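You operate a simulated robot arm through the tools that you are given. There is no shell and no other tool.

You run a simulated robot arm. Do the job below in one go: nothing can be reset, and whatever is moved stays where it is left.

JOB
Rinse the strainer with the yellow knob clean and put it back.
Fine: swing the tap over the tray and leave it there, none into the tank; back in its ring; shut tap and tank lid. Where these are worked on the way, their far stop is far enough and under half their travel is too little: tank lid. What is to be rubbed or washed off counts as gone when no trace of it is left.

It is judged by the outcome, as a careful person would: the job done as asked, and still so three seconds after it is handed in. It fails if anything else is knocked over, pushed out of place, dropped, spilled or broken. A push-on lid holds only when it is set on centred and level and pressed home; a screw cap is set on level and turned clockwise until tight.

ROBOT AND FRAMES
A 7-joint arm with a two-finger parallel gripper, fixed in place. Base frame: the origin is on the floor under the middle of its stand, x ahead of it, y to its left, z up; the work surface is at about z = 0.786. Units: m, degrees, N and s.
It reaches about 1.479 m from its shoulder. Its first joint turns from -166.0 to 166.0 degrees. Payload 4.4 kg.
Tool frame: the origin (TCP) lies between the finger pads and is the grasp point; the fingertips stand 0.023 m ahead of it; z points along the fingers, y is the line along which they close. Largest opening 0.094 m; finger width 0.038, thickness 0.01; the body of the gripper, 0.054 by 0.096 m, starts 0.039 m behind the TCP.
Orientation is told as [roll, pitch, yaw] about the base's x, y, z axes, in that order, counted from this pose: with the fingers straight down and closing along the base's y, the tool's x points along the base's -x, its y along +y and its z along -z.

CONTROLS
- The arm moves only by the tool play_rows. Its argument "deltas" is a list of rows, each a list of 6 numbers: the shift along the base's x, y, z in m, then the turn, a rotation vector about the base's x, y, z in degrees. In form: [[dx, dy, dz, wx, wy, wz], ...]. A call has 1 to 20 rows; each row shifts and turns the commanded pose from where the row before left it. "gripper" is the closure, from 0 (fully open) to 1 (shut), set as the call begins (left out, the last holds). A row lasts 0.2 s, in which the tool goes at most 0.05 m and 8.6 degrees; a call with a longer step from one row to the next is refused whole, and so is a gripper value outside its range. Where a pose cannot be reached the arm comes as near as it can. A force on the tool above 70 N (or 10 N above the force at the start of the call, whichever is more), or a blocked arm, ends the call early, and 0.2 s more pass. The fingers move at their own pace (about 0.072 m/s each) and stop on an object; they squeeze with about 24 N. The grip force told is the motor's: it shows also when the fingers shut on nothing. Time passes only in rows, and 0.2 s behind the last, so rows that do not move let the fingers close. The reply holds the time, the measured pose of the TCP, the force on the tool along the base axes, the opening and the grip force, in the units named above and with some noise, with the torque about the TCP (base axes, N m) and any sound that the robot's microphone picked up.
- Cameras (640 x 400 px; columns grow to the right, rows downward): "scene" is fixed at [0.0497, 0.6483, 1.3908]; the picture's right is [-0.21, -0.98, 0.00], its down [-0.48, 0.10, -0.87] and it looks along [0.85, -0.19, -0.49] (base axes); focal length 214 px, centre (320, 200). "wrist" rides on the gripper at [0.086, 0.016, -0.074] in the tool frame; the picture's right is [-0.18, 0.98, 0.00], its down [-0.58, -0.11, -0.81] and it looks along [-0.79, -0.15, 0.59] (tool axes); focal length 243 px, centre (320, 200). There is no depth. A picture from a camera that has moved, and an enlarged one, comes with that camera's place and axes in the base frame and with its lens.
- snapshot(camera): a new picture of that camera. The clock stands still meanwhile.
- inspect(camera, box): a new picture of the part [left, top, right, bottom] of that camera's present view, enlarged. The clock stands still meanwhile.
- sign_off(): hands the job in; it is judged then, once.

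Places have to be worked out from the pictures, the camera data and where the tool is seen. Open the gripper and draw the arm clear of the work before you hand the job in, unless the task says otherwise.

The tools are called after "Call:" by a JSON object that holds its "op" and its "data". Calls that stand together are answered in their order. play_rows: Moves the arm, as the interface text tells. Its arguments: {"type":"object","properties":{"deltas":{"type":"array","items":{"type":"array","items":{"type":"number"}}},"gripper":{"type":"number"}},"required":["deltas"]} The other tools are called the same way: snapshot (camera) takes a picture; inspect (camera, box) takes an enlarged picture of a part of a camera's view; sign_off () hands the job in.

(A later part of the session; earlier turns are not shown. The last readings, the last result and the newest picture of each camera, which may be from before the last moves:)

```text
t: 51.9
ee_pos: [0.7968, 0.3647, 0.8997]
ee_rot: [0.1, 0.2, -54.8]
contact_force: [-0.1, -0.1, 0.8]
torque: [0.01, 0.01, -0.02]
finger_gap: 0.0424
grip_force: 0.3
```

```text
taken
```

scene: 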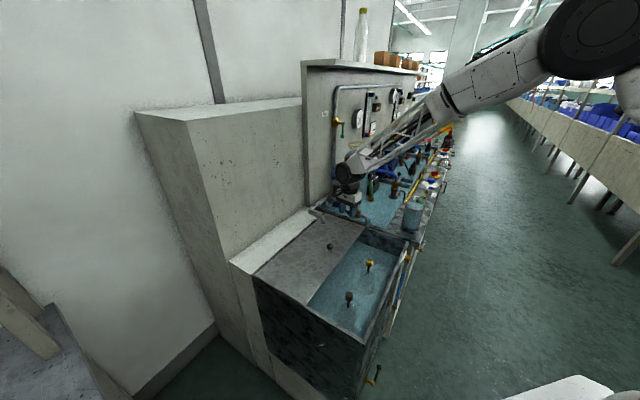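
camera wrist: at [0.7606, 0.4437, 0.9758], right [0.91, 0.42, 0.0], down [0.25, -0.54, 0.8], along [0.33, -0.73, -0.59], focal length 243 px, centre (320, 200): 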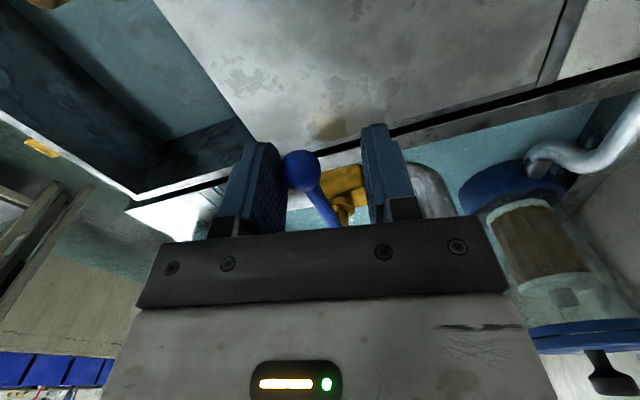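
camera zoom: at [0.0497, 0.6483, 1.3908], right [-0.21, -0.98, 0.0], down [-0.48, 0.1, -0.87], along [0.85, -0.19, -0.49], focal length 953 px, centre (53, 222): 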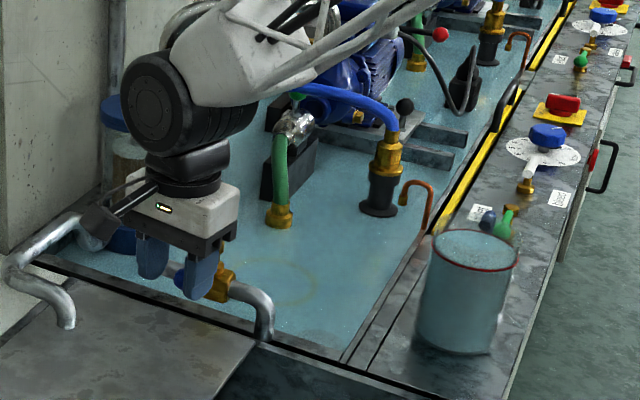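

The stream has stopped. I take a reference close-up of the tray's water, wait a few seconds and compare, to see whether it drains.

Call:
{"op": "inspect", "data": {"camera": "scene", "box": [350, 190, 410, 235]}}

Call:
{"op": "play_rows", "data": {"deltas": [[0, 0, 0, 0, 0, 0], [0, 0, 0, 0, 0, 0], [0, 0, 0, 0, 0, 0], [0, 0, 0, 0, 0, 0], [0, 0, 0, 0, 0, 0], [0, 0, 0, 0, 0, 0], [0, 0, 0, 0, 0, 0], [0, 0, 0, 0, 0, 0], [0, 0, 0, 0, 0, 0], [0, 0, 0, 0, 0, 0], [0, 0, 0, 0, 0, 0], [0, 0, 0, 0, 0, 0], [0, 0, 0, 0, 0, 0], [0, 0, 0, 0, 0, 0], [0, 0, 0, 0, 0, 0], [0, 0, 0, 0, 0, 0], [0, 0, 0, 0, 0, 0], [0, 0, 0, 0, 0, 0], [0, 0, 0, 0, 0, 0], [0, 0, 0, 0, 0, 0]]}}

Call:
{"op": "inspect", "data": {"camera": "scene", "box": [350, 190, 410, 235]}}

```text
8.89 times, centred on (380, 212) of scene
camera zoom: at [0.0497, 0.6483, 1.3908], right [-0.21, -0.98, 0.0], down [-0.48, 0.1, -0.87], along [0.85, -0.19, -0.49], focal length 1906 px, centre (-213, 89)
```

zoom: 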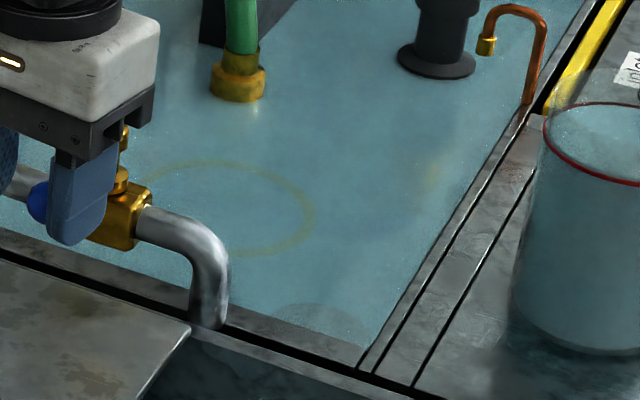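

```text
t: 56.1
ee_pos: [0.797, 0.3638, 0.9002]
ee_rot: [0.0, 0.2, -54.7]
contact_force: [0.6, 0.5, 0.0]
torque: [0.01, 0.0, -0.02]
finger_gap: 0.0425
grip_force: 0.1
```

```text
8.89 times, centred on (380, 212) of scene
camera zoom: at [0.0497, 0.6483, 1.3908], right [-0.21, -0.98, 0.0], down [-0.48, 0.1, -0.87], along [0.85, -0.19, -0.49], focal length 1906 px, centre (-213, 89)
```

zoom: 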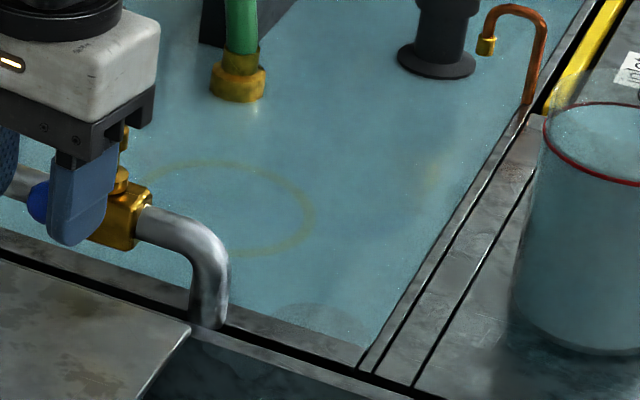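

No change, so the tray just holds the water; I must keep later flow small and short. Next I open, lift off the lever and go over the yellow-knob strainer to inspect it.

Call:
{"op": "play_rows", "data": {"deltas": [[0, 0, 0, 0, 0, 0], [0, 0, 0, 0, 0, 0], [0, 0, 0.03, 0, 0, 0], [0, 0, 0.04, 0, 0, 0], [0, 0, 0.04, 0, 0, 0], [-0.024, -0.005, 0, 0, 0, 6.85], [-0.024, -0.005, 0, 0, 0, 6.85], [-0.024, -0.005, 0, 0, 0, 6.85], [-0.024, -0.005, 0, 0, 0, 6.85], [-0.024, -0.005, 0, 0, 0, 6.85], [-0.024, -0.005, 0, 0, 0, 6.85], [-0.024, -0.005, 0, 0, 0, 6.85], [-0.024, -0.005, 0, 0, 0, 6.85], [0, 0, -0.03, 0, 0, 0], [0, 0, -0.03, 0, 0, 0]], "gripper": 0}}

Call:
{"op": "snapshot", "data": {"camera": "wrist"}}

Call:
{"op": "inspect", "data": {"camera": "scene", "box": [310, 180, 430, 280]}}

```text
t: 59.3
ee_pos: [0.6039, 0.3245, 0.9506]
ee_rot: [0.0, 0.2, 0.2]
contact_force: [0.5, 0.4, -0.2]
torque: [0.05, 0.0, -0.01]
finger_gap: 0.0941
grip_force: 0.0
```

```text
taken
camera wrist: at [0.5175, 0.34, 1.0261], right [0.18, 0.98, 0.0], down [0.58, -0.11, 0.8], along [0.79, -0.15, -0.59], focal length 243 px, centre (320, 200)
```

wrist: 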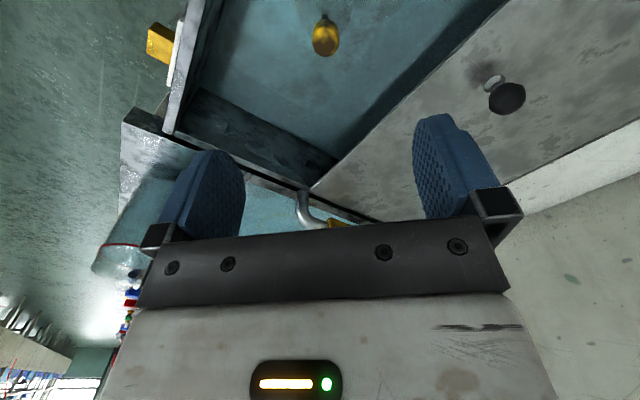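

```text
4.00 times, centred on (370, 230) of scene
camera zoom: at [0.0497, 0.6483, 1.3908], right [-0.21, -0.98, 0.0], down [-0.48, 0.1, -0.87], along [0.85, -0.19, -0.49], focal length 858 px, centre (120, 80)
```

zoom: 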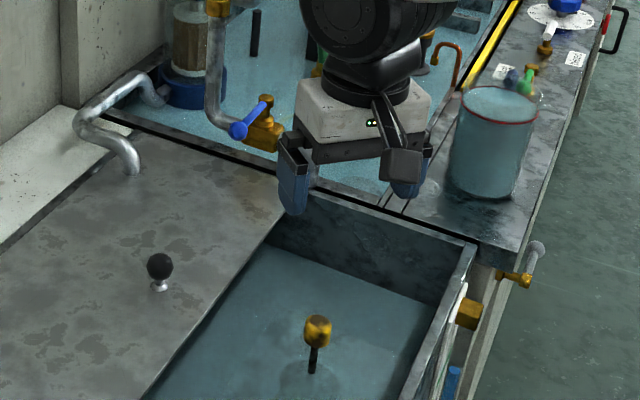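

The knob lies nearly centred below (about (0.609, 0.328)). I descend partway and re-check the alignment.

Call:
{"op": "play_rows", "data": {"deltas": [[0.002, 0.002, -0.03, 0, 0, 0], [0.002, 0.002, -0.03, 0, 0, 0], [0, 0, -0.03, 0, 0, 0]]}}

Call:
{"op": "snapshot", "data": {"camera": "wrist"}}

Call:
{"op": "inspect", "data": {"camera": "scene", "box": [320, 210, 420, 290]}}

```text
t: 60.1
ee_pos: [0.6066, 0.3295, 0.8584]
ee_rot: [-0.1, 0.2, 0.1]
contact_force: [0.5, -0.2, 0.3]
torque: [-0.01, -0.02, -0.03]
finger_gap: 0.0939
grip_force: 0.0
```

```text
taken
camera wrist: at [0.5208, 0.3453, 0.9345], right [0.18, 0.98, 0.0], down [0.58, -0.11, 0.8], along [0.79, -0.15, -0.59], focal length 243 px, centre (320, 200)
```

wrist: 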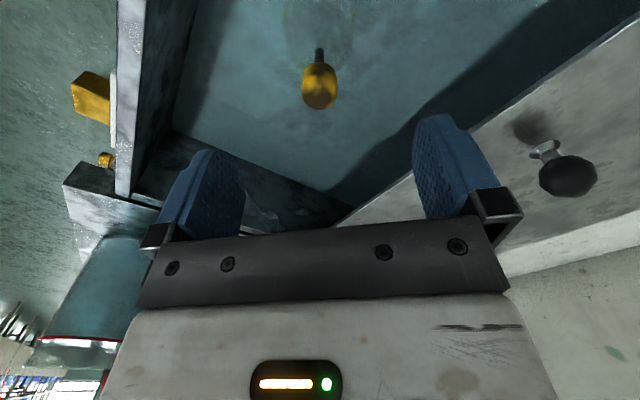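

```text
5.00 times, centred on (370, 250) of scene
camera zoom: at [0.0497, 0.6483, 1.3908], right [-0.21, -0.98, 0.0], down [-0.48, 0.1, -0.87], along [0.85, -0.19, -0.49], focal length 1072 px, centre (70, -50)
```

zoom: 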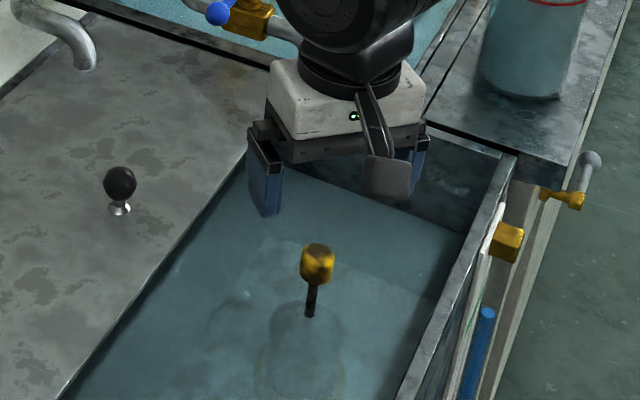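

Knob centre refined to (0.608, 0.329, 0.771). I descend so the pads are at knob height and close on it.

Call:
{"op": "play_rows", "data": {"deltas": [[0.001, -0.0005, -0.018, 0, 0, 0], [0.0005, -0.0005, -0.018, 0, 0, 0], [0, 0, -0.018, 0, 0, 0], [0, 0, -0.018, 0, 0, 0], [0, 0, -0.014, 0, 0, 0], [0, 0, 0, 0, 0, 0]]}}

Call:
{"op": "snapshot", "data": {"camera": "wrist"}}

```text
t: 61.5
ee_pos: [0.6099, 0.3281, 0.7751]
ee_rot: [0.0, 0.2, 0.0]
contact_force: [1.4, 0.6, 0.6]
torque: [0.02, -0.01, 0.01]
finger_gap: 0.0941
grip_force: 0.0
```

```text
taken
camera wrist: at [0.5242, 0.3429, 0.8508], right [0.18, 0.98, 0.0], down [0.58, -0.11, 0.8], along [0.79, -0.15, -0.59], focal length 243 px, centre (320, 200)
```

wrist: 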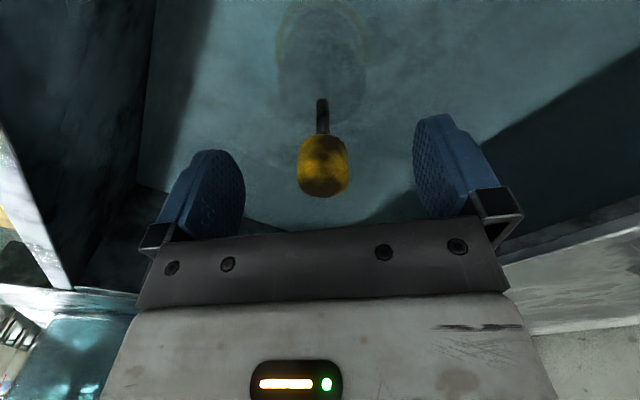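

The pads would sit at the knob's upper part; I lower 8 mm more and then close.

Call:
{"op": "play_rows", "data": {"deltas": [[0, 0, -0.008, 0, 0, 0], [0, 0, 0, 0, 0, 0]]}}

Call:
{"op": "play_rows", "data": {"deltas": [[0, 0, 0, 0, 0, 0], [0, 0, 0, 0, 0, 0], [0, 0, 0, 0, 0, 0], [0, 0, 0, 0, 0, 0], [0, 0, 0, 0, 0, 0]], "gripper": 1}}

Call:
{"op": "snapshot", "data": {"camera": "wrist"}}

```text
t: 62.1
ee_pos: [0.6105, 0.3277, 0.7678]
ee_rot: [-0.1, 0.2, 0.1]
contact_force: [-0.3, 0.9, 0.8]
torque: [0.0, 0.0, -0.02]
finger_gap: 0.094
grip_force: 0.0
```

```text
t: 63.3
ee_pos: [0.6115, 0.3274, 0.7676]
ee_rot: [0.0, 0.2, 0.2]
contact_force: [-0.8, 0.3, -0.1]
torque: [0.02, -0.03, 0.03]
finger_gap: 0.025
grip_force: 24.4
```

```text
taken
camera wrist: at [0.5247, 0.343, 0.8432], right [0.18, 0.98, 0.0], down [0.58, -0.11, 0.8], along [0.79, -0.15, -0.59], focal length 243 px, centre (320, 200)
```

wrist: 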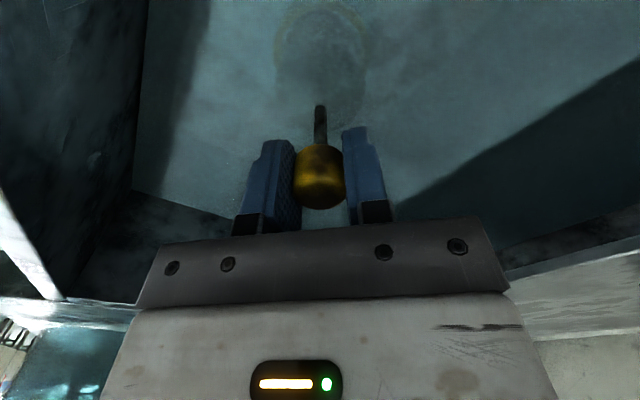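

Gripped (gap 25 mm). I record this pose (0.611, 0.3276, 0.7677) for putting it back, and lift straight up slowly.

Call:
{"op": "play_rows", "data": {"deltas": [[0, 0, 0.01, 0, 0, 0], [0, 0, 0.01, 0, 0, 0], [0, 0, 0.015, 0, 0, 0], [0, 0, 0.02, 0, 0, 0], [0, 0, 0.02, 0, 0, 0], [0, 0, 0.02, 0, 0, 0], [0, 0, 0.02, 0, 0, 0], [0, 0, 0.02, 0, 0, 0]]}}

Call:
{"op": "snapshot", "data": {"camera": "wrist"}}

Call:
{"op": "inspect", "data": {"camera": "scene", "box": [320, 200, 420, 290]}}

```text
t: 65.1
ee_pos: [0.6097, 0.3267, 0.9013]
ee_rot: [0.0, 0.2, 0.1]
contact_force: [-0.4, 0.9, -3.5]
torque: [-0.01, 0.03, 0.07]
finger_gap: 0.024
grip_force: 20.7
```

```text
taken
camera wrist: at [0.5228, 0.3427, 0.9774], right [0.18, 0.98, 0.0], down [0.59, -0.11, 0.8], along [0.79, -0.15, -0.59], focal length 243 px, centre (320, 200)
```

wrist: 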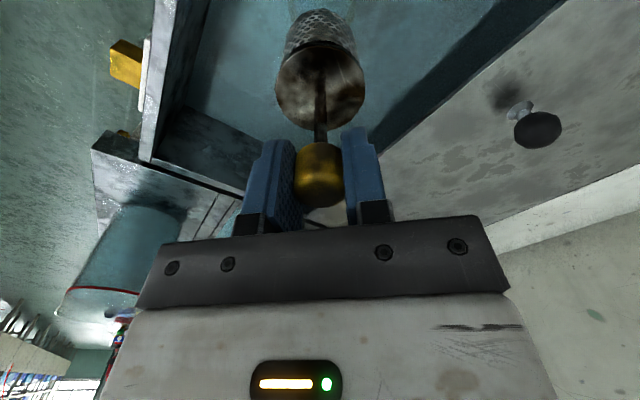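

```text
4.44 times, centred on (370, 245) of scene
camera zoom: at [0.0497, 0.6483, 1.3908], right [-0.21, -0.98, 0.0], down [-0.48, 0.1, -0.87], along [0.85, -0.19, -0.49], focal length 953 px, centre (98, 0)
```

zoom: 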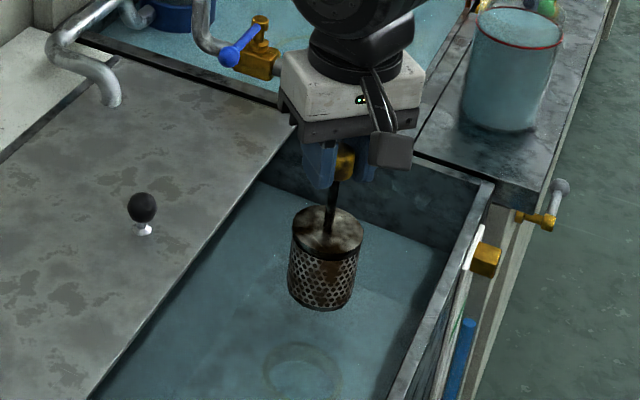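

The strainer is out: a perforated basket with a plate on top and brown dirt on it. I lift it higher, clear of the rim, and zoom in on the dirt.

Call:
{"op": "play_rows", "data": {"deltas": [[0, 0, 0.02, 0, 0, 0], [0, 0, 0.02, 0, 0, 0], [0, 0, 0.02, 0, 0, 0], [0, 0, 0.02, 0, 0, 0], [0, 0, 0, 0, 0, 0]]}}

Call:
{"op": "inspect", "data": {"camera": "wrist", "box": [240, 0, 400, 220]}}

Call:
{"op": "inspect", "data": {"camera": "scene", "box": [350, 190, 410, 260]}}

Call:
{"op": "inspect", "data": {"camera": "scene", "box": [300, 150, 440, 330]}}

```text
t: 66.3
ee_pos: [0.6096, 0.3272, 0.9827]
ee_rot: [-0.1, 0.2, 0.2]
contact_force: [0.5, -0.1, -1.8]
torque: [0.03, 0.01, 0.01]
finger_gap: 0.0243
grip_force: 24.4
```

```text
1.82 times, centred on (320, 110) of wrist
camera zoom: at [0.5237, 0.3421, 1.0579], right [0.18, 0.98, 0.0], down [0.58, -0.11, 0.8], along [0.79, -0.15, -0.59], focal length 441 px, centre (320, 364)
```

zoom: 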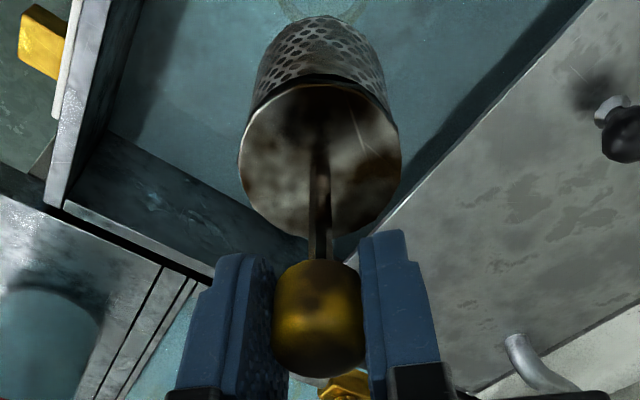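

```text
5.71 times, centred on (380, 225) of scene
camera zoom: at [0.0497, 0.6483, 1.3908], right [-0.21, -0.98, 0.0], down [-0.48, 0.1, -0.87], along [0.85, -0.19, -0.49], focal length 1226 px, centre (-23, 57)
```

zoom: 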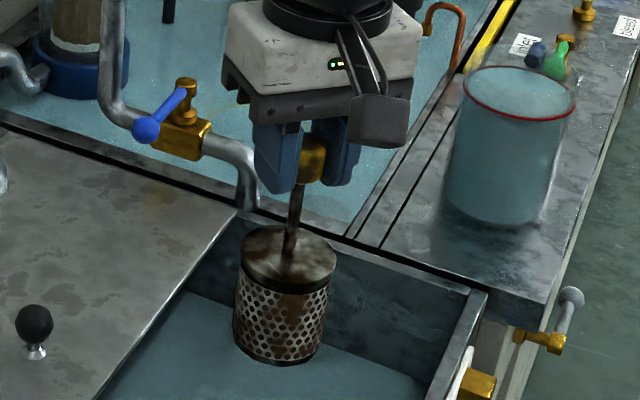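

```text
2.22 times, centred on (370, 240) of scene
camera zoom: at [0.0497, 0.6483, 1.3908], right [-0.21, -0.98, 0.0], down [-0.48, 0.1, -0.87], along [0.85, -0.19, -0.49], focal length 477 px, centre (209, 111)
```

zoom: 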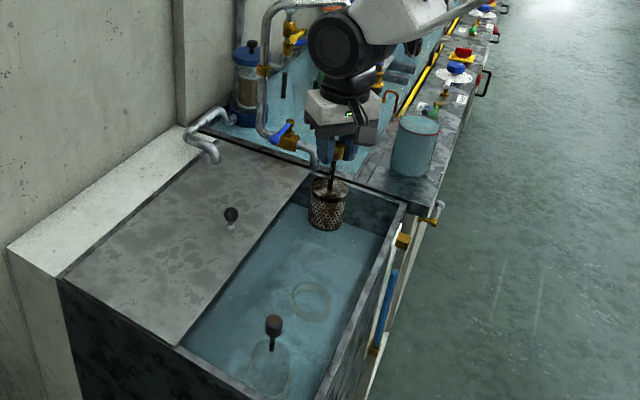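

Dirt (brown patches) covers the plate, mesh sides and stem. Before choosing how to rinse, I gauge how deep the tray water is by comparing with the earlier dry close-up.

Call:
{"op": "inspect", "data": {"camera": "scene", "box": [355, 190, 405, 240]}}

Call:
{"op": "inspect", "data": {"camera": "scene", "box": [370, 160, 450, 210]}}

Call:
{"op": "inspect", "data": {"camera": "scene", "box": [390, 120, 470, 170]}}

Call:
{"op": "inspect", "data": {"camera": "scene", "box": [315, 185, 365, 225]}}

```text
8.00 times, centred on (380, 215) of scene
camera zoom: at [0.0497, 0.6483, 1.3908], right [-0.21, -0.98, 0.0], down [-0.48, 0.1, -0.87], along [0.85, -0.19, -0.49], focal length 1716 px, centre (-160, 80)
```

zoom: 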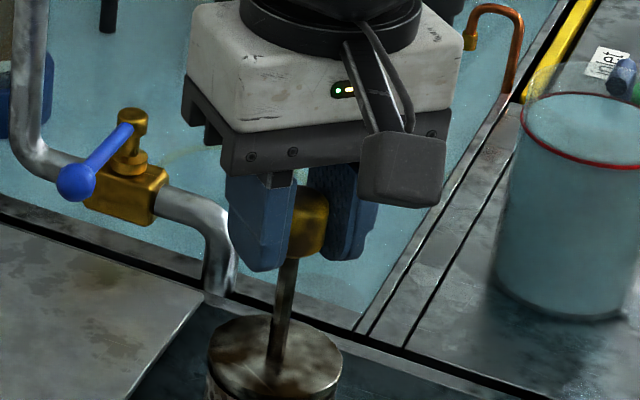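

```text
8.00 times, centred on (410, 185) of scene
camera zoom: at [0.0497, 0.6483, 1.3908], right [-0.21, -0.98, 0.0], down [-0.48, 0.1, -0.87], along [0.85, -0.19, -0.49], focal length 1716 px, centre (-400, 320)
```

zoom: 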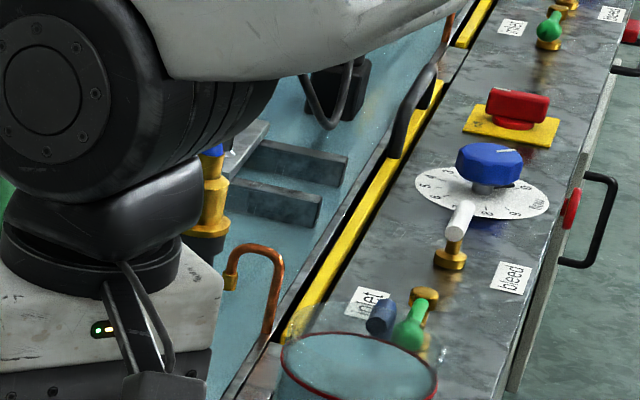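

```text
8.00 times, centred on (430, 145) of scene
camera zoom: at [0.0497, 0.6483, 1.3908], right [-0.21, -0.98, 0.0], down [-0.48, 0.1, -0.87], along [0.85, -0.19, -0.49], focal length 1716 px, centre (-560, 640)
```

zoom: 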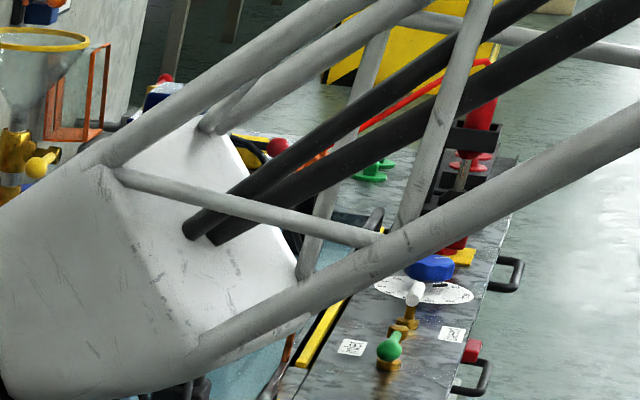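

```text
10.00 times, centred on (340, 205) of scene
camera zoom: at [0.0497, 0.6483, 1.3908], right [-0.21, -0.98, 0.0], down [-0.48, 0.1, -0.87], along [0.85, -0.19, -0.49], focal length 2145 px, centre (120, 150)
```

zoom: 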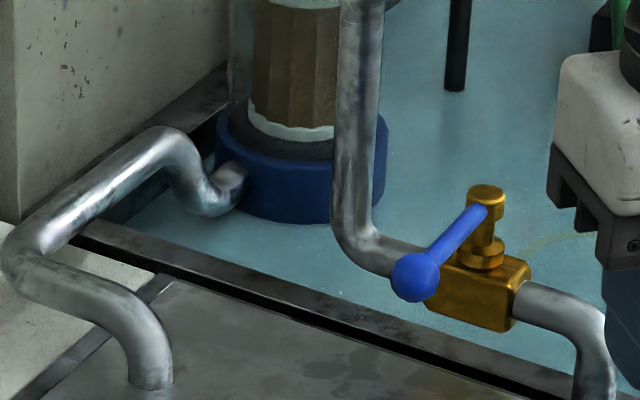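

The tray has some freeboard left, but I'll keep flow short. Tap is shut, so I rehearse the rinse pose dry: tilt the strainer toward horizontal (fingers pointing +x) so the basket can go under the stream axis (about x 0.884, y 0.182) with the gripper clear of it.

Call:
{"op": "play_rows", "data": {"deltas": [[0, 0, 0.02, 0, -8, 0], [0, 0, 0.02, 0, -8, 0], [0, -0.005, 0, 0, -8, 0], [0, -0.01, 0, 0, -8, 0], [0, -0.01, 0, 0, -8, 0], [0, -0.01, 0, 0, -8, 0], [0, -0.01, 0, 0, -8, 0], [0, -0.01, 0, 0, -8, 0], [0, -0.01, 0, 0, -8, 0], [0, -0.01, 0, 0, -8, 0]]}}

Call:
{"op": "snapshot", "data": {"camera": "wrist"}}

Call:
{"op": "snapshot", "data": {"camera": "scene"}}

```text
t: 68.5
ee_pos: [0.6111, 0.2538, 1.0247]
ee_rot: [-0.1, -80.0, 0.1]
contact_force: [0.7, 0.4, 2.8]
torque: [-0.01, 0.31, -0.04]
finger_gap: 0.0245
grip_force: 23.9
```

```text
taken
camera wrist: at [0.5225, 0.2679, 0.9526], right [0.03, 0.98, 0.18], down [-0.69, -0.11, 0.71], along [0.72, -0.15, 0.68], focal length 243 px, centre (320, 200)
```

wrist: 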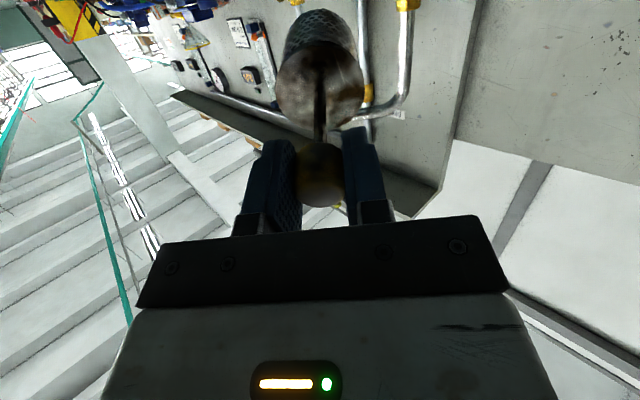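

```text
taken
```

scene: 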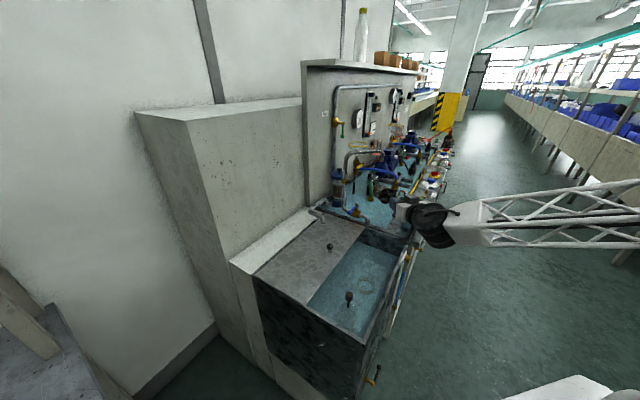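

The tilt works and the grip holds. I move the basket under the outlet (dry) and check the geometry.

Call:
{"op": "play_rows", "data": {"deltas": [[0.02, -0.0145, -0.003, 0, 0, 0], [0.025, -0.0145, -0.003, 0, 0, 0], [0.03, -0.0145, -0.003, 0, 0, 0], [0.03, -0.0145, -0.003, 0, 0, 0], [0.03, -0.0145, -0.003, 0, 0, 0], [0.027, 0, -0.003, 0, 0, 0], [0, 0, 0, 0, 0, 0]]}}

Call:
{"op": "inspect", "data": {"camera": "scene", "box": [330, 140, 450, 240]}}

Call:
{"op": "snapshot", "data": {"camera": "wrist"}}

```text
t: 70.1
ee_pos: [0.7719, 0.1784, 1.0048]
ee_rot: [-0.7, -79.8, 0.9]
contact_force: [-0.4, -0.9, -2.1]
torque: [-0.03, 0.16, -0.02]
finger_gap: 0.0245
grip_force: 23.6
```

```text
4.00 times, centred on (390, 190) of scene
camera zoom: at [0.0497, 0.6483, 1.3908], right [-0.21, -0.98, 0.0], down [-0.48, 0.1, -0.87], along [0.85, -0.19, -0.49], focal length 858 px, centre (40, 240)
```

zoom: 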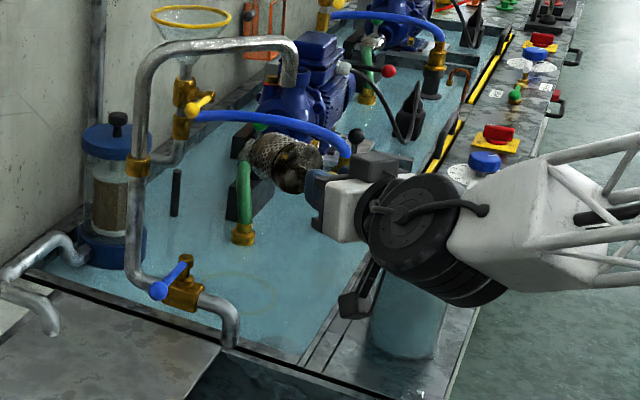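

```text
taken
camera wrist: at [0.6834, 0.1935, 0.9324], right [0.03, 0.98, 0.18], down [-0.69, -0.11, 0.72], along [0.72, -0.15, 0.68], focal length 243 px, centre (320, 200)
```

wrist: 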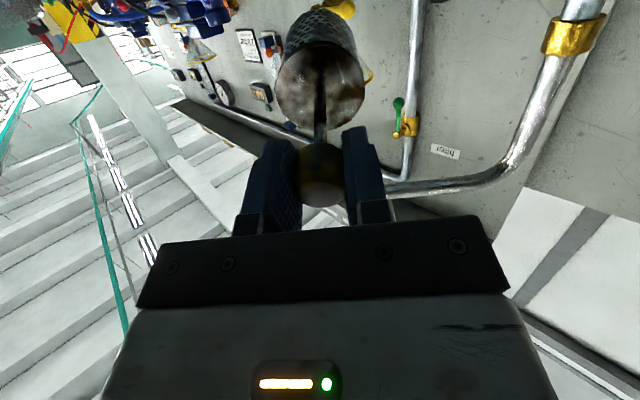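

The basket hangs right beneath the outlet in the scene view. I rehearse rolling it about its own axis (−90°) to see how far the wrist can turn it.

Call:
{"op": "play_rows", "data": {"deltas": [[0, 0, 0, -7.9, 0, 1.39], [0, 0, 0, -7.9, 0, 1.39], [0, 0, 0, -7.9, 0, 1.39], [0, 0, 0, -7.9, 0, 1.39], [0, 0, 0, -7.9, 0, 1.39], [0, 0, 0, -7.9, 0, 1.39], [0, 0, 0, -7.9, 0, 1.39], [0, 0, 0, -7.9, 0, 1.39], [0, 0, 0, -7.9, 0, 1.39], [0, 0, 0, -7.9, 0, 1.39], [0, 0, 0, -7.9, 0, 1.39], [0, 0, 0, -7.9, 0, 1.39]]}}

Call:
{"op": "inspect", "data": {"camera": "scene", "box": [330, 140, 450, 240]}}

Call:
{"op": "snapshot", "data": {"camera": "wrist"}}

```text
t: 72.7
ee_pos: [0.7734, 0.1796, 1.0023]
ee_rot: [-80.0, 6.6, 90.9]
contact_force: [-0.2, -0.2, -1.3]
torque: [-0.03, 0.15, 0.0]
finger_gap: 0.0245
grip_force: 23.8
```

```text
4.00 times, centred on (390, 190) of scene
camera zoom: at [0.0497, 0.6483, 1.3908], right [-0.21, -0.98, 0.0], down [-0.48, 0.1, -0.87], along [0.85, -0.19, -0.49], focal length 858 px, centre (40, 240)
```

zoom: 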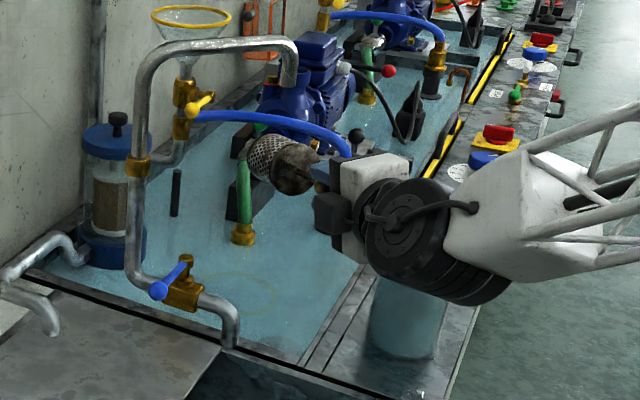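

```text
taken
camera wrist: at [0.6974, 0.0922, 1.0107], right [-0.17, 0.07, -0.98], down [-0.78, 0.59, 0.18], along [0.6, 0.8, -0.05], focal length 243 px, centre (320, 200)
```

wrist: 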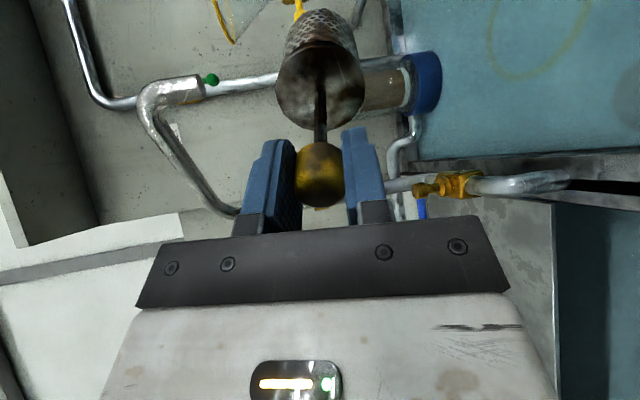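

Roll −96° works, and the outlet at (0.884, 0.182, 1.075) is confirmed from this view. I test rolling further in the same direction.

Call:
{"op": "play_rows", "data": {"deltas": [[0, 0, 0, -7.9, 0, 1.39], [0, 0, 0, -7.9, 0, 1.39], [0, 0, 0, -7.9, 0, 1.39], [0, 0, 0, -7.9, 0, 1.39], [0, 0, 0, -7.9, 0, 1.39], [0, 0, 0, -7.9, 0, 1.39], [0, 0, 0, -7.9, 0, 1.39], [0, 0, 0, -7.9, 0, 1.39], [0, 0, 0, -7.9, 0, 1.39], [0, 0, 0, -7.9, 0, 1.39]]}}

Call:
{"op": "inspect", "data": {"camera": "scene", "box": [330, 140, 450, 240]}}

Call:
{"op": "snapshot", "data": {"camera": "wrist"}}

```text
t: 74.9
ee_pos: [0.773, 0.1806, 1.0033]
ee_rot: [-18.3, 79.7, 161.4]
contact_force: [-0.4, 0.7, -2.1]
torque: [0.0, 0.18, 0.01]
finger_gap: 0.0245
grip_force: 23.7
```

```text
4.00 times, centred on (390, 190) of scene
camera zoom: at [0.0497, 0.6483, 1.3908], right [-0.21, -0.98, 0.0], down [-0.48, 0.1, -0.87], along [0.85, -0.19, -0.49], focal length 858 px, centre (40, 240)
```

zoom: 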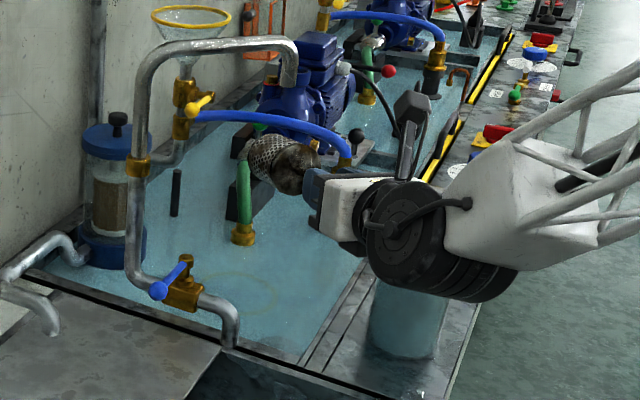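

```text
taken
camera wrist: at [0.7135, 0.1584, 1.1009], right [-0.04, -0.97, -0.24], down [-0.89, 0.14, -0.43], along [0.45, 0.19, -0.87], focal length 243 px, centre (320, 200)
```

wrist: 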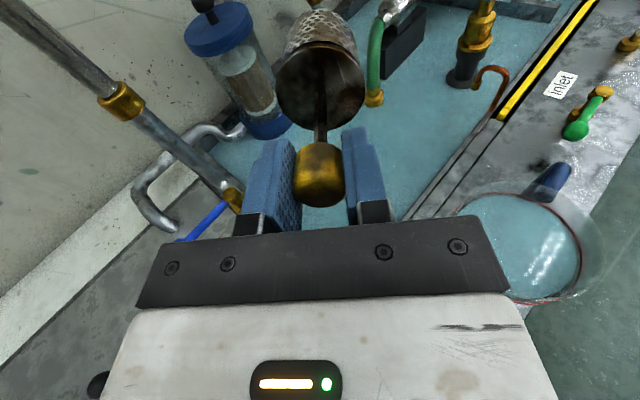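

Roll to −176° works too. I zoom in on the basket from the scene to see the dirt on this side.

Call:
{"op": "inspect", "data": {"camera": "scene", "box": [382, 165, 422, 195]}}

Call:
{"op": "inspect", "data": {"camera": "wrist", "box": [240, 0, 400, 220]}}

```text
13.33 times, centred on (402, 180) of scene
camera zoom: at [0.0497, 0.6483, 1.3908], right [-0.21, -0.98, 0.0], down [-0.48, 0.1, -0.87], along [0.85, -0.19, -0.49], focal length 2860 px, centre (-773, 467)
```

zoom: 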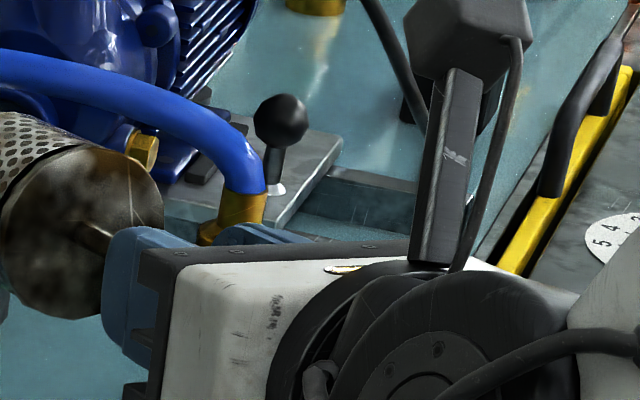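

```text
1.82 times, centred on (320, 110) of wrist
camera zoom: at [0.7135, 0.1584, 1.1009], right [-0.04, -0.97, -0.24], down [-0.89, 0.14, -0.43], along [0.45, 0.19, -0.87], focal length 441 px, centre (320, 364)
```

zoom: 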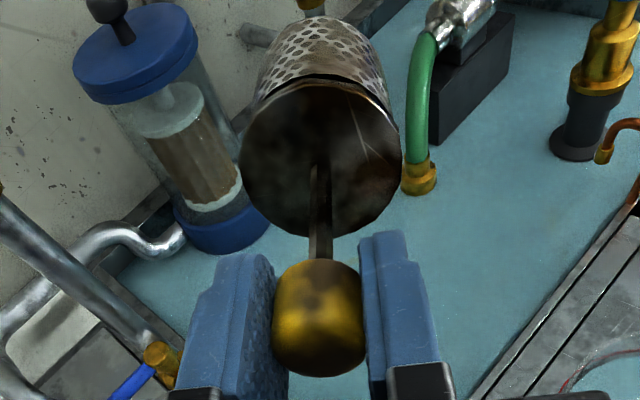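

The plate, stem and knob are blotched brown all round. I roll back to 0 and test the other direction too, so I know the full range.

Call:
{"op": "play_rows", "data": {"deltas": [[0, 0, 0, 8.3, 0, -1.46], [0, 0, 0, 8.3, 0, -1.46], [0, 0, 0, 8.3, 0, -1.46], [0, 0, 0, 8.3, 0, -1.46], [0, 0, 0, 8.3, 0, -1.46], [0, 0, 0, 8.3, 0, -1.46], [0, 0, 0, 8.3, 0, -1.46], [0, 0, 0, 8.3, 0, -1.46], [0, 0, 0, 8.3, 0, -1.46], [0, 0, 0, 8.3, 0, -1.46], [0, 0, 0, 8.3, 0, -1.46], [0, 0, 0, 8.3, 0, -1.46], [0, 0, 0, 8.3, 0, -1.46], [0, 0, 0, 8.3, 0, -1.46], [0, 0, 0, 8.3, 0, -1.46], [0, 0, 0, 8.3, 0, -1.46], [0, 0, 0, 8.3, 0, -1.46], [0, 0, 0, 8.3, 0, -1.46], [0, 0, 0, 8.3, 0, -1.46], [0, 0, 0, 8.3, 0, -1.46]]}}

Call:
{"op": "play_rows", "data": {"deltas": [[0, 0, 0, 8.3, 0, -1.46], [0, 0, 0, 8.3, 0, -1.46], [0, 0, 0, 8.3, 0, -1.46], [0, 0, 0, 8.3, 0, -1.46], [0, 0, 0, 8.3, 0, -1.46], [0, 0, 0, 8.3, 0, -1.46], [0, 0, 0, 8.3, 0, -1.46], [0, 0, 0, 8.3, 0, -1.46], [0, 0, 0, 8.3, 0, -1.46], [0, 0, 0, 8.3, 0, -1.46], [0, 0, 0, 8.3, 0, -1.46], [0, 0, 0, 8.3, 0, -1.46]]}}

Call:
{"op": "inspect", "data": {"camera": "scene", "box": [330, 140, 450, 240]}}

Call:
{"op": "snapshot", "data": {"camera": "wrist"}}

```text
t: 79.1
ee_pos: [0.7716, 0.1795, 1.003]
ee_rot: [-37.6, -77.2, 38.4]
contact_force: [-0.3, -1.1, -2.4]
torque: [-0.02, 0.15, -0.01]
finger_gap: 0.0246
grip_force: 24.3
```

```text
t: 81.7
ee_pos: [0.7656, 0.2328, 1.2675]
ee_rot: [77.5, 2.5, -89.8]
contact_force: [0.6, 0.7, -1.9]
torque: [-0.02, 0.14, 0.01]
finger_gap: 0.0248
grip_force: 24.1
out of reach, approached as far as the arm can: row 5, 6, 7, 8, 9, 10, 11, 12
```

```text
4.00 times, centred on (390, 190) of scene
camera zoom: at [0.0497, 0.6483, 1.3908], right [-0.21, -0.98, 0.0], down [-0.48, 0.1, -0.87], along [0.85, -0.19, -0.49], focal length 858 px, centre (40, 240)
```

zoom: 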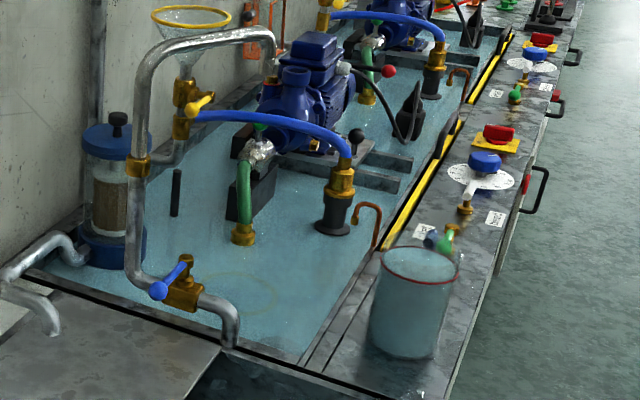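

```text
taken
camera wrist: at [0.6949, 0.3181, 1.304], right [0.21, -0.23, 0.95], down [-0.81, -0.59, 0.04], along [0.55, -0.78, -0.31], focal length 243 px, centre (320, 200)
```

wrist: 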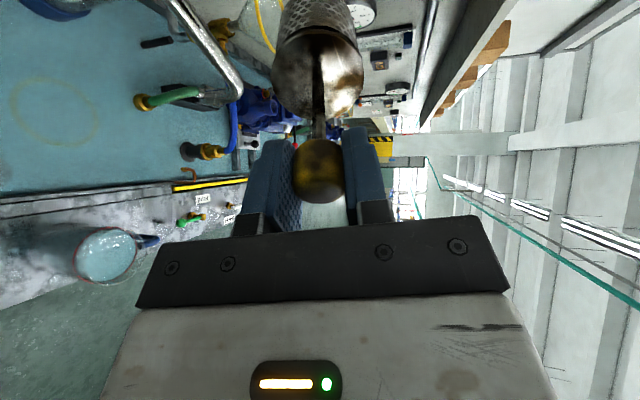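

The +90° direction goes out of reach and the arm drifted up to z≈1.27; nothing reported contact, but the spout may have been nudged. I look closely before moving.

Call:
{"op": "inspect", "data": {"camera": "scene", "box": [340, 130, 440, 200]}}

Call:
{"op": "inspect", "data": {"camera": "wrist", "box": [120, 0, 380, 200]}}

Call:
{"op": "snapshot", "data": {"camera": "scene"}}

```text
5.71 times, centred on (390, 165) of scene
camera zoom: at [0.0497, 0.6483, 1.3908], right [-0.21, -0.98, 0.0], down [-0.48, 0.1, -0.87], along [0.85, -0.19, -0.49], focal length 1226 px, centre (-80, 400)
```

zoom: 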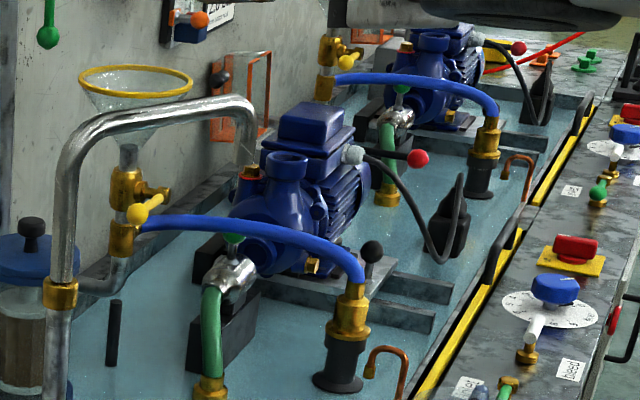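

```text
2.00 times, centred on (250, 100) of wrist
camera zoom: at [0.6949, 0.3181, 1.304], right [0.21, -0.23, 0.95], down [-0.81, -0.59, 0.04], along [0.55, -0.78, -0.31], focal length 485 px, centre (460, 400)
```

zoom: 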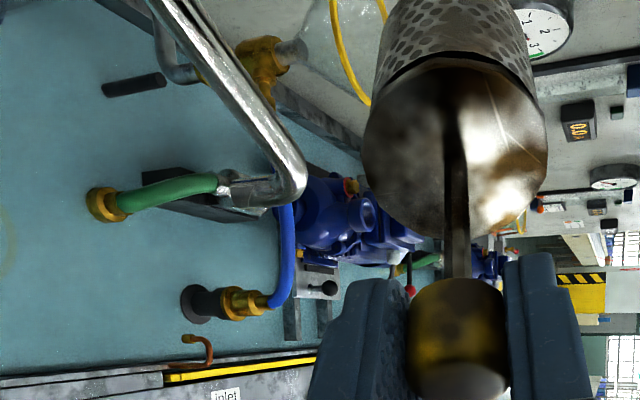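

```text
taken
```

scene: 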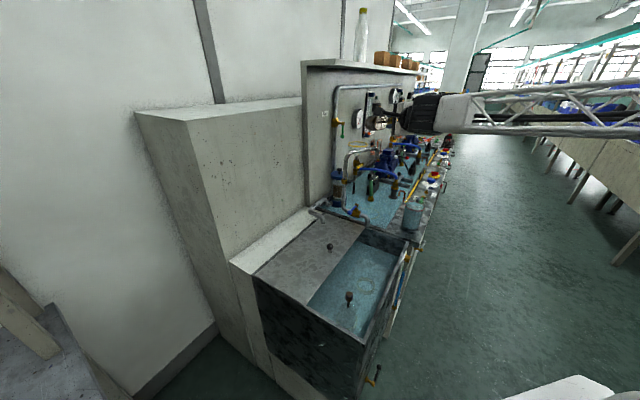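

The spout was pushed about 14° by the basket while the arm drifted (still over the tray, tap shut; outlet now about (0.924, 0.186)). I first retreat in −x and up so nothing touches the gooseneck when the arm comes back within reach.

Call:
{"op": "play_rows", "data": {"deltas": [[-0.04, 0, 0.03, 0, 0, 0], [-0.04, 0, 0.03, 0, 0, 0]]}}

```text
t: 82.3
ee_pos: [0.6823, 0.2366, 1.3263]
ee_rot: [79.9, 2.9, -90.3]
contact_force: [0.5, -0.1, -3.3]
torque: [-0.02, 0.12, -0.01]
finger_gap: 0.0243
grip_force: 23.6
```

The commanded pose had re-synced, so moves are predictable. I roll back −93° and return above the tank, then un-tilt to fingers-down.

Call:
{"op": "play_rows", "data": {"deltas": [[-0.006, 0.008, -0.01, -8.3, 0, 1.46], [-0.006, 0.008, -0.01, -8.3, 0, 1.46], [-0.006, 0.008, -0.01, -8.3, 0, 1.46], [-0.006, 0.008, -0.01, -8.3, 0, 1.46], [-0.006, 0.008, -0.01, -8.3, 0, 1.46], [-0.006, 0.008, -0.01, -8.3, 0, 1.46], [-0.006, 0.008, -0.01, -8.3, 0, 1.46], [-0.006, 0.008, -0.01, -8.3, 0, 1.46], [-0.006, 0.008, -0.01, -8.3, 0, 1.46], [-0.006, 0.008, -0.01, -8.3, 0, 1.46], [-0.006, 0.008, -0.01, -8.3, 0, 1.46]]}}

Call:
{"op": "snapshot", "data": {"camera": "wrist"}}

```text
t: 84.7
ee_pos: [0.6203, 0.3215, 1.2198]
ee_rot: [1.6, -79.8, -1.7]
contact_force: [-1.1, 0.4, -1.6]
torque: [-0.02, 0.21, 0.01]
finger_gap: 0.0245
grip_force: 23.2
```

```text
taken
camera wrist: at [0.531, 0.3371, 1.1486], right [0.03, 0.98, 0.19], down [-0.69, -0.11, 0.71], along [0.72, -0.15, 0.67], focal length 243 px, centre (320, 200)
```

wrist: 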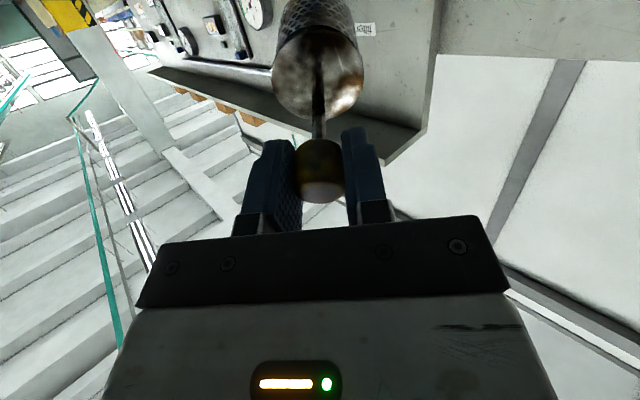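

The strainer may have turned slightly in the pads from that nudge. I compare with the earlier close-up.

Call:
{"op": "inspect", "data": {"camera": "wrist", "box": [240, 0, 400, 220]}}

```text
1.82 times, centred on (320, 110) of wrist
camera zoom: at [0.531, 0.3371, 1.1486], right [0.03, 0.98, 0.19], down [-0.69, -0.11, 0.71], along [0.72, -0.15, 0.67], focal length 441 px, centre (320, 364)
```

zoom: 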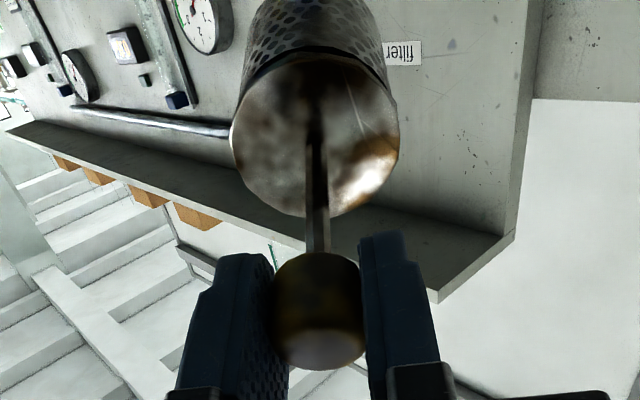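

The strainer has rotated about 5° in the pads (basket toward the camera side). I un-tilt to about −5° pitch so that it hangs vertical, and check.

Call:
{"op": "play_rows", "data": {"deltas": [[-0.001, 0.0006, -0.02, 0, 7.5, 0], [-0.001, 0.0006, -0.02, 0, 7.5, 0], [-0.001, 0.0006, -0.02, 0, 7.5, 0], [-0.001, 0.0006, -0.02, 0, 7.5, 0], [-0.001, 0.0006, -0.02, 0, 7.5, 0], [-0.001, 0.0006, -0.02, 0, 7.5, 0], [-0.001, 0.0006, -0.02, 0, 7.5, 0], [-0.001, 0.0006, -0.02, 0, 7.5, 0], [-0.001, 0.0006, -0.02, 0, 7.5, 0], [0, 0, -0.02, 0, 7.3, 0]]}}

Call:
{"op": "inspect", "data": {"camera": "scene", "box": [350, 190, 410, 260]}}

Call:
{"op": "inspect", "data": {"camera": "wrist", "box": [240, 0, 400, 220]}}

```text
t: 86.9
ee_pos: [0.6134, 0.3258, 1.018]
ee_rot: [0.1, -5.1, -0.5]
contact_force: [-0.6, 0.6, -1.3]
torque: [0.0, 0.0, -0.05]
finger_gap: 0.0245
grip_force: 24.3
```

```text
5.71 times, centred on (380, 225) of scene
camera zoom: at [0.0497, 0.6483, 1.3908], right [-0.21, -0.98, 0.0], down [-0.48, 0.1, -0.87], along [0.85, -0.19, -0.49], focal length 1226 px, centre (-23, 57)
```

zoom: 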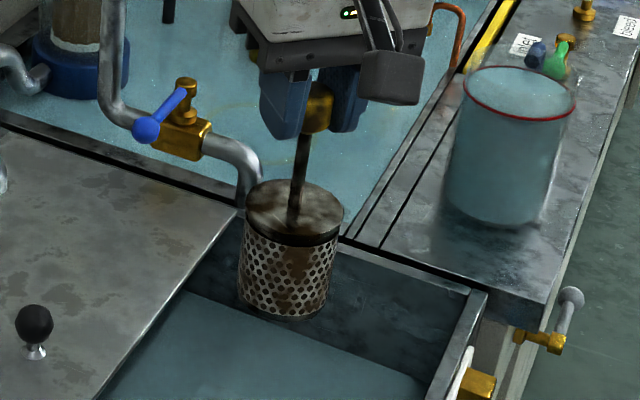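

```text
1.82 times, centred on (320, 110) of wrist
camera zoom: at [0.5209, 0.3418, 1.0858], right [0.19, 0.98, 0.02], down [0.51, -0.11, 0.85], along [0.84, -0.15, -0.52], focal length 441 px, centre (320, 364)
```

zoom: 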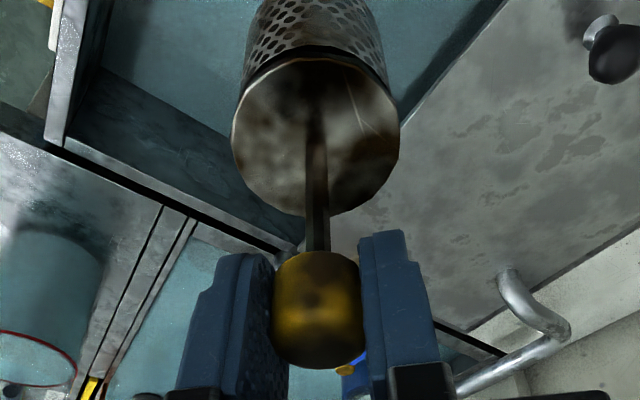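

It hangs vertical now. I lower it back over its ring with small corrections, slowly at the end, watching the force.

Call:
{"op": "play_rows", "data": {"deltas": [[-0.0007, 0.0012, -0.03, 0, 0, 0], [-0.0007, 0.0012, -0.03, 0, 0, 0], [0, 0, -0.03, 0, 0, 0], [0, 0, -0.03, 0, 0, 0], [0, 0, -0.03, 0, 0, 0], [0, 0, -0.025, 0, 0, 0], [0, 0, -0.02, 0, 0, 0], [0, 0, -0.01, 0, 0, 0], [0, 0, 0, 0, 0, 0]]}}

Call:
{"op": "snapshot", "data": {"camera": "wrist"}}

Call:
{"op": "inspect", "data": {"camera": "scene", "box": [330, 230, 400, 300]}}

```text
t: 88.9
ee_pos: [0.6101, 0.3292, 0.8125]
ee_rot: [0.1, -5.0, -0.4]
contact_force: [0.4, -0.8, -1.5]
torque: [-0.03, 0.0, 0.02]
finger_gap: 0.0243
grip_force: 23.5
```

```text
taken
camera wrist: at [0.5183, 0.3448, 0.8792], right [0.19, 0.98, 0.02], down [0.51, -0.11, 0.85], along [0.84, -0.15, -0.52], focal length 243 px, centre (320, 200)
```

wrist: 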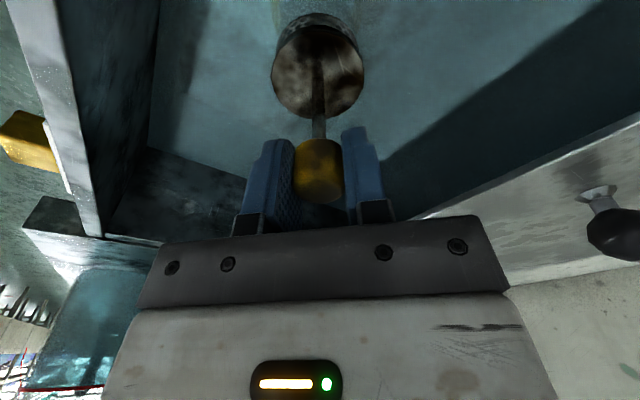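

```text
5.71 times, centred on (365, 265) of scene
camera zoom: at [0.0497, 0.6483, 1.3908], right [-0.21, -0.98, 0.0], down [-0.48, 0.1, -0.87], along [0.85, -0.19, -0.49], focal length 1226 px, centre (63, -171)
```

zoom: 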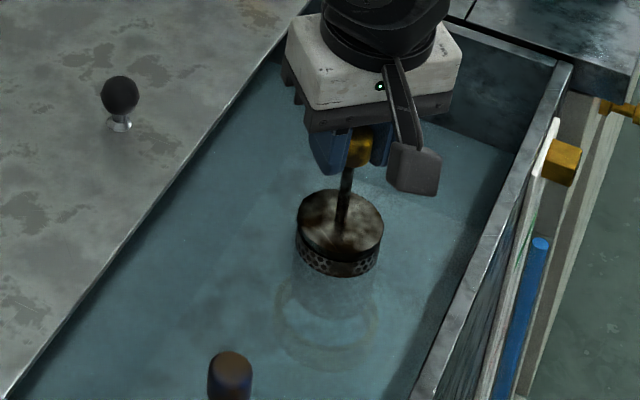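

I take a couple of repeated readings to average out the pose noise before the final lowering.

Call:
{"op": "play_rows", "data": {"deltas": [[0, 0, 0, 0, 0, 0]]}}

Call:
{"op": "play_rows", "data": {"deltas": [[0, 0, 0, 0, 0, 0]]}}

Call:
{"op": "play_rows", "data": {"deltas": [[0, 0, 0, 0, 0, 0]]}}

```text
t: 89.3
ee_pos: [0.6102, 0.3288, 0.8117]
ee_rot: [0.2, -5.0, -0.3]
contact_force: [-0.1, 1.4, -1.1]
torque: [0.01, -0.01, -0.01]
finger_gap: 0.0246
grip_force: 23.8
```

```text
t: 89.7
ee_pos: [0.6114, 0.329, 0.8118]
ee_rot: [0.2, -5.0, -0.4]
contact_force: [0.0, 0.2, -1.2]
torque: [0.02, 0.02, 0.01]
finger_gap: 0.0244
grip_force: 24.0
```

```text
t: 90.1
ee_pos: [0.6102, 0.3289, 0.8116]
ee_rot: [0.1, -5.0, -0.5]
contact_force: [0.3, -0.7, -1.4]
torque: [-0.02, 0.0, 0.01]
finger_gap: 0.0246
grip_force: 24.1
```

Readings and the picture agree that knob and plate are over the original spot (0.608, 0.329). I lower in small steps until it seats.

Call:
{"op": "play_rows", "data": {"deltas": [[0, 0, -0.008, 0, 0, 0], [0, 0, -0.008, 0, 0, 0], [0, 0, -0.006, 0, 0, 0], [0, 0, -0.005, 0, 0, 0], [0, 0, -0.004, 0, 0, 0], [0, 0, -0.003, 0, 0, 0], [0, 0, 0, 0, 0, 0]]}}

Call:
{"op": "play_rows", "data": {"deltas": [[0, 0, -0.002, 0, 0, 0], [0, 0, -0.002, 0, 0, 0], [0, 0, -0.002, 0, 0, 0], [0, 0, 0, 0, 0, 0]]}}

```text
t: 91.7
ee_pos: [0.6093, 0.329, 0.78]
ee_rot: [0.1, -5.0, -0.3]
contact_force: [0.0, -0.2, -0.8]
torque: [0.0, -0.02, 0.01]
finger_gap: 0.0245
grip_force: 24.3
```

```text
t: 92.7
ee_pos: [0.6082, 0.3295, 0.7739]
ee_rot: [0.0, -5.0, -0.4]
contact_force: [1.1, 0.3, -1.8]
torque: [0.03, 0.0, -0.03]
finger_gap: 0.0244
grip_force: 23.9
```

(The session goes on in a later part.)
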